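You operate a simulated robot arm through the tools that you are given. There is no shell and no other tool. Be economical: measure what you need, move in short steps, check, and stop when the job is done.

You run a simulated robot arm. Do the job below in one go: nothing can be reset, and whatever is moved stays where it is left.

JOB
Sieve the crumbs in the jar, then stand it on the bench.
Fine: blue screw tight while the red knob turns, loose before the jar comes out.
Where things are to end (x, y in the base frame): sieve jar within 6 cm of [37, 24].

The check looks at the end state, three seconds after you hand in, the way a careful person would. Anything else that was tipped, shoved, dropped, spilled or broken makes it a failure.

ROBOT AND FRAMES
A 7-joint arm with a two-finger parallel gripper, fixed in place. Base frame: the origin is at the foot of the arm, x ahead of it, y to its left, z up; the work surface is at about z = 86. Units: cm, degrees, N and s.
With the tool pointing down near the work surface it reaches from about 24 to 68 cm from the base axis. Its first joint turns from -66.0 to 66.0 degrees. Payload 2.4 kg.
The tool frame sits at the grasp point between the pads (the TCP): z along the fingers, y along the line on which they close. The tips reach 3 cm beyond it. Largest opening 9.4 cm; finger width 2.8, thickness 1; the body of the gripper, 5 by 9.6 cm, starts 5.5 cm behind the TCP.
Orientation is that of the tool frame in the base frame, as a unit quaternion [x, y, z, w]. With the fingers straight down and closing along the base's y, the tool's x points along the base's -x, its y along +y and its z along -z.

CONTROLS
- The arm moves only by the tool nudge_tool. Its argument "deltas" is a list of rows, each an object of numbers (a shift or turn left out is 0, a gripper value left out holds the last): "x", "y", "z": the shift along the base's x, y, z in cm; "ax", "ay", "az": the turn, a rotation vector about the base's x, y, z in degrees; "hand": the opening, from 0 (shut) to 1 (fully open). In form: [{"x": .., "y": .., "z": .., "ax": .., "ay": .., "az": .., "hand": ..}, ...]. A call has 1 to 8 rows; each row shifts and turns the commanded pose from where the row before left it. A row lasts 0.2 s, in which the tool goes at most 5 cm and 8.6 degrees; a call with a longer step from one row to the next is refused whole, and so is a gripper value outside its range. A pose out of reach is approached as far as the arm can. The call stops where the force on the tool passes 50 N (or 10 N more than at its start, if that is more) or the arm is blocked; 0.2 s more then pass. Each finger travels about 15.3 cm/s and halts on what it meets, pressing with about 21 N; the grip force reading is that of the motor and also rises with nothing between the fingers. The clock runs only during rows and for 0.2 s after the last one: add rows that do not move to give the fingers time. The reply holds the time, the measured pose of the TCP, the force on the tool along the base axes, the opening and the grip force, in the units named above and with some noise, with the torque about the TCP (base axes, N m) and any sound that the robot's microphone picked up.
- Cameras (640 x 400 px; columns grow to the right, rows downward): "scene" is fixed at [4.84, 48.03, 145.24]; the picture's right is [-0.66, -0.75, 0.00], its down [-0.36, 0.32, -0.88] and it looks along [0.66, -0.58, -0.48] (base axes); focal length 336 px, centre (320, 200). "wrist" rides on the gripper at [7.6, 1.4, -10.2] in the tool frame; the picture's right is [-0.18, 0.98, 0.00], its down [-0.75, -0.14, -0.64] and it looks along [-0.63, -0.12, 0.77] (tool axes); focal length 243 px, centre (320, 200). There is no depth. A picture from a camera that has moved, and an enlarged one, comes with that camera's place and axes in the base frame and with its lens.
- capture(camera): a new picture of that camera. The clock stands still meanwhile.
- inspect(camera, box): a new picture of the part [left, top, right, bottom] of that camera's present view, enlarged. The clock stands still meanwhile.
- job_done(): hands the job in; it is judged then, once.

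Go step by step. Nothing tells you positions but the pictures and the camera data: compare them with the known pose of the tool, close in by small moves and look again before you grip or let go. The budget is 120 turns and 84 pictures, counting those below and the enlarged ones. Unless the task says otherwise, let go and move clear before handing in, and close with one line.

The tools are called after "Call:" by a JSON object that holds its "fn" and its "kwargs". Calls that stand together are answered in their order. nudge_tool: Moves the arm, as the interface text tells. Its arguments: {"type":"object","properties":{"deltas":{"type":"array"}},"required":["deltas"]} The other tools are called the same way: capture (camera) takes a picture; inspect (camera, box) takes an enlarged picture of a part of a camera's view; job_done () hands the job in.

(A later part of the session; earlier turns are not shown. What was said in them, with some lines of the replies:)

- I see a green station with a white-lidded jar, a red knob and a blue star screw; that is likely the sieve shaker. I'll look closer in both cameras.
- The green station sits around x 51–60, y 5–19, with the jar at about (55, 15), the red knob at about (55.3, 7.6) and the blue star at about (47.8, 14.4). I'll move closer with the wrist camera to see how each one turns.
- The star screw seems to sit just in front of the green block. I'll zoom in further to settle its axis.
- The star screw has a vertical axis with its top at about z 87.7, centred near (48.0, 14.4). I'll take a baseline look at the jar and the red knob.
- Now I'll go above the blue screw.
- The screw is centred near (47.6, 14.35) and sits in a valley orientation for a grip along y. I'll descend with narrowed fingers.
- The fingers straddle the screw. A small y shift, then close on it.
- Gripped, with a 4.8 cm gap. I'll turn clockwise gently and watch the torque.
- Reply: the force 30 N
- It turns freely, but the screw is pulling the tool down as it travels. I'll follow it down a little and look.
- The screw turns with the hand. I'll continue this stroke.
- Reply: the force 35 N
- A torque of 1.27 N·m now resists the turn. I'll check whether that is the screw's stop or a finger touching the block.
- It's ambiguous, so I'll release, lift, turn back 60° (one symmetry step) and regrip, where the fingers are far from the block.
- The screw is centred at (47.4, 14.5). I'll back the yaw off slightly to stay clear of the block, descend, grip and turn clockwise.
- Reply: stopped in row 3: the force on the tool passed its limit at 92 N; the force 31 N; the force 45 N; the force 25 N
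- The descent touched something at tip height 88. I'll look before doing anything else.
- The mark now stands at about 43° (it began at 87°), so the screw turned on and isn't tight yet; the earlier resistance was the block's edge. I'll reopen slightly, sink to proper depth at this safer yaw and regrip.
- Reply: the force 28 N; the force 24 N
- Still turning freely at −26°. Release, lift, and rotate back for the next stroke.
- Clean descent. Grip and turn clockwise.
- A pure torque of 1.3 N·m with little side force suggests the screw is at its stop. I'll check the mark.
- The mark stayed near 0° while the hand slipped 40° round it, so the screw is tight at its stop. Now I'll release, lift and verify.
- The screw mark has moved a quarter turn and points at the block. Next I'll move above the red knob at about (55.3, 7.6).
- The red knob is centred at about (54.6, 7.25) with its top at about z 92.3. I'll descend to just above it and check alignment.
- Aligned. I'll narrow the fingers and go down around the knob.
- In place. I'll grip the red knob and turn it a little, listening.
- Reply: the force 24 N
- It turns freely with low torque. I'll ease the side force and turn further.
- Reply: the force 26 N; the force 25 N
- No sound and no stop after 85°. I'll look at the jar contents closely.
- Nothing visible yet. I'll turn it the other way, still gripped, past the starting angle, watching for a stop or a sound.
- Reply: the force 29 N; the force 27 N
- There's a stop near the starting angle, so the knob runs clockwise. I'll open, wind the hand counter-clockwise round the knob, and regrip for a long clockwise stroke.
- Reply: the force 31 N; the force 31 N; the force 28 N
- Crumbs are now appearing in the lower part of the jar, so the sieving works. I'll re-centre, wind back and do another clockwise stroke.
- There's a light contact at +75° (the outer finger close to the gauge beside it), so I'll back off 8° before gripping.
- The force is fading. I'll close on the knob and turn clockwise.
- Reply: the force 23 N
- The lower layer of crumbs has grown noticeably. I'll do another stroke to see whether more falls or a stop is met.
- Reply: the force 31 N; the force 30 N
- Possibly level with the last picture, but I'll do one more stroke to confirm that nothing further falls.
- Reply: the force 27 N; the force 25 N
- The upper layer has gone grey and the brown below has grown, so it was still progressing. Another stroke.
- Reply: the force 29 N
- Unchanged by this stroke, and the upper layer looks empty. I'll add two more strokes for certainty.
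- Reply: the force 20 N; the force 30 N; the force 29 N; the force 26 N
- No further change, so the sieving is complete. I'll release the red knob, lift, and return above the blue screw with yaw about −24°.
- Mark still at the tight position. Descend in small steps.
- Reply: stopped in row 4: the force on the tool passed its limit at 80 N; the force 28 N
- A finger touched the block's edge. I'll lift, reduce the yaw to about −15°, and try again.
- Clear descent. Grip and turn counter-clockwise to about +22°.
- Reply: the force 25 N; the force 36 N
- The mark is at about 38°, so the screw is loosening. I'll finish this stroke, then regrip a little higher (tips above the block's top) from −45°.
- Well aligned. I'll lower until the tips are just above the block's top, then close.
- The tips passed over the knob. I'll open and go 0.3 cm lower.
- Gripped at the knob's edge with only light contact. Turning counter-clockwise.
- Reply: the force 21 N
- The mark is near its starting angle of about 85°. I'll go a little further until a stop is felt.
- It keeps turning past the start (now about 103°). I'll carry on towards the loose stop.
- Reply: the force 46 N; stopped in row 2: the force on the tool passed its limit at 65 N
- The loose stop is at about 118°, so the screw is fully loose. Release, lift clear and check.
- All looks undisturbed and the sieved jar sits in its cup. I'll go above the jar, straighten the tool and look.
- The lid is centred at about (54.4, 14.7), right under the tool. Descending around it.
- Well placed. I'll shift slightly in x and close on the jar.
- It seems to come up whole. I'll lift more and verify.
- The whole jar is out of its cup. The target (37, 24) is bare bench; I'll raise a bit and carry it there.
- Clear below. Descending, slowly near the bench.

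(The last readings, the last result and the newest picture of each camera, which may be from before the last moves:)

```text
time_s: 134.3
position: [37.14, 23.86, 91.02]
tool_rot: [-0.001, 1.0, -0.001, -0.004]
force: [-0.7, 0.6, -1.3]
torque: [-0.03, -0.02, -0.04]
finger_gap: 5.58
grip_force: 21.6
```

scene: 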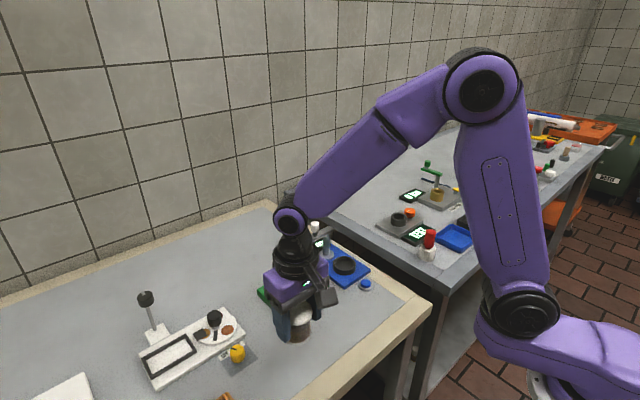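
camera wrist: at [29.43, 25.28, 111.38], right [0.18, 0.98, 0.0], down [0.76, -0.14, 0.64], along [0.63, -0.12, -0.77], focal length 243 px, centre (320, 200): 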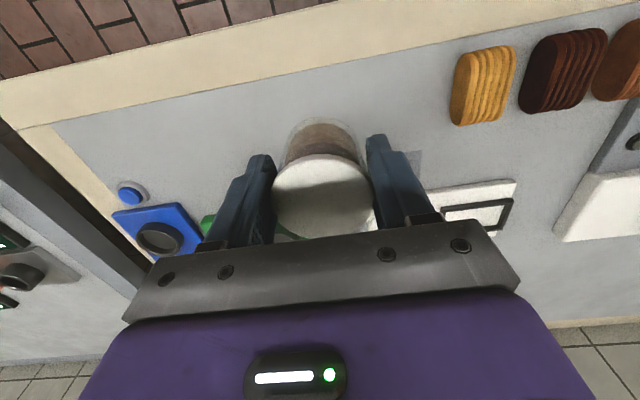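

No contact yet; continuing in small steps.

Call:
{"fn": "nudge_tool", "kwargs": {"deltas": [{"z": -0.2}, {}]}}

Call:
{"fn": "nudge_tool", "kwargs": {"deltas": [{"z": -0.2}, {}]}}

Call:
{"fn": "inspect", "kwargs": {"camera": "scene", "box": [280, 330, 350, 390]}}

```text
time_s: 134.9
position: [37.24, 23.98, 91.0]
tool_rot: [-0.001, 1.0, -0.001, -0.002]
force: [-0.6, -2.3, 8.6]
torque: [-0.04, -0.09, -0.03]
finger_gap: 5.57
grip_force: 21.0
```

```text
time_s: 135.5
position: [37.36, 24.01, 90.69]
tool_rot: [-0.001, 1.0, 0.0, -0.002]
force: [4.6, -0.7, 12.8]
torque: [-0.01, -0.17, -0.06]
finger_gap: 5.5
grip_force: 21.0
```

```text
6.67 times, centred on (315, 360) of scene
camera zoom: at [4.83, 48.02, 145.24], right [-0.66, -0.75, 0.0], down [-0.36, 0.32, -0.88], along [0.66, -0.58, -0.48], focal length 2240 px, centre (353, -867)
```

zoom: 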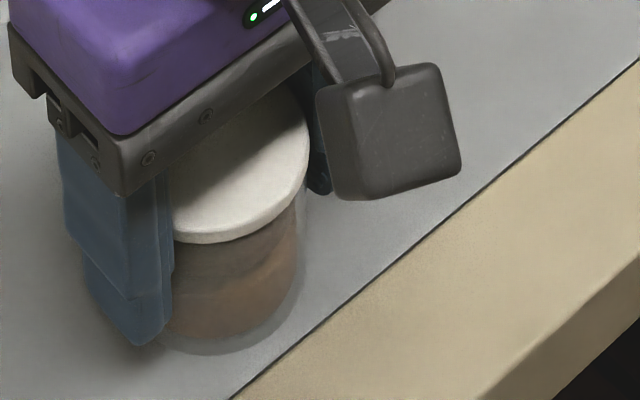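

The jar is on the bench (contact of about 12 N). I'll ease off, open gently and rise straight up.

Call:
{"fn": "nudge_tool", "kwargs": {"deltas": [{"z": 0.15}, {"hand": 0.7}, {"hand": 0.85}, {}, {}]}}

Call:
{"fn": "nudge_tool", "kwargs": {"deltas": [{"z": 1.5}, {"z": 3}, {"z": 4}, {"z": 4}, {"z": 4}, {}]}}

Call:
{"fn": "capture", "kwargs": {"camera": "wrist"}}

Call:
{"fn": "inspect", "kwargs": {"camera": "scene", "box": [240, 230, 400, 390]}}

```text
time_s: 136.7
position: [37.09, 23.89, 90.88]
tool_rot: [0.0, 1.0, -0.001, -0.004]
force: [-0.2, 0.5, 0.2]
torque: [0.01, -0.01, -0.01]
finger_gap: 7.98
grip_force: 0.1
```

```text
time_s: 138.1
position: [37.31, 23.9, 107.45]
tool_rot: [0.0, 1.0, -0.001, -0.004]
force: [0.3, -1.0, 0.2]
torque: [0.04, 0.0, 0.0]
finger_gap: 7.96
grip_force: 0.1
```

```text
14 pictures are left
camera wrist: at [29.63, 25.27, 117.67], right [0.18, 0.98, 0.0], down [0.76, -0.14, 0.64], along [0.63, -0.12, -0.77], focal length 243 px, centre (320, 200)
```

wrist: 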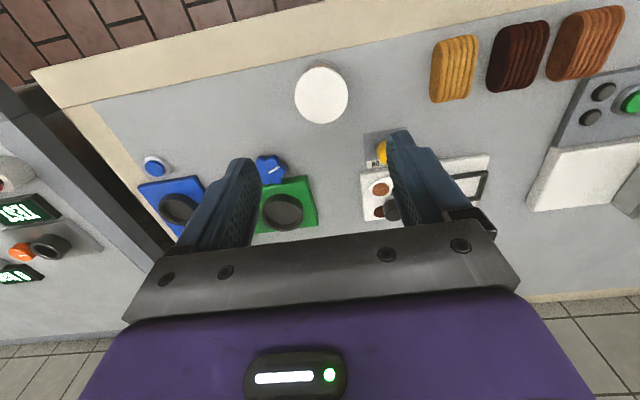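

```text
2.50 times, centred on (320, 310) of scene
camera zoom: at [4.84, 48.03, 145.24], right [-0.66, -0.75, 0.0], down [-0.36, 0.32, -0.88], along [0.66, -0.58, -0.48], focal length 840 px, centre (320, -75)
```

zoom: 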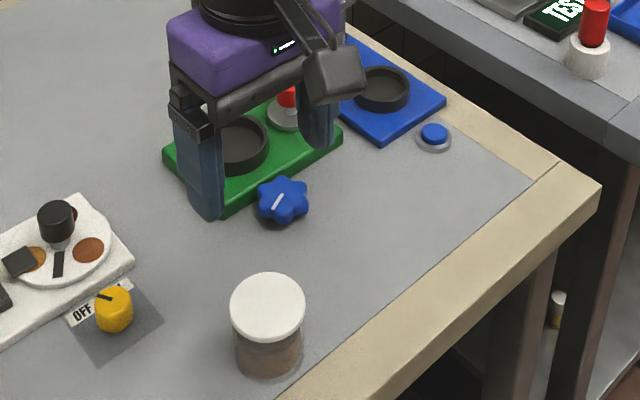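

The jar stands upright at about (37, 24), the arm is clear, and the pictures show nothing else disturbed. I'm handing in.

Call:
{"fn": "job_done", "kwargs": {}}

```text
The job is handed in.
```

I sieved the crumbs with the blue screw tight, loosened the screw, and stood the jar upright on the bench at about (37, 24); the job is handed in.
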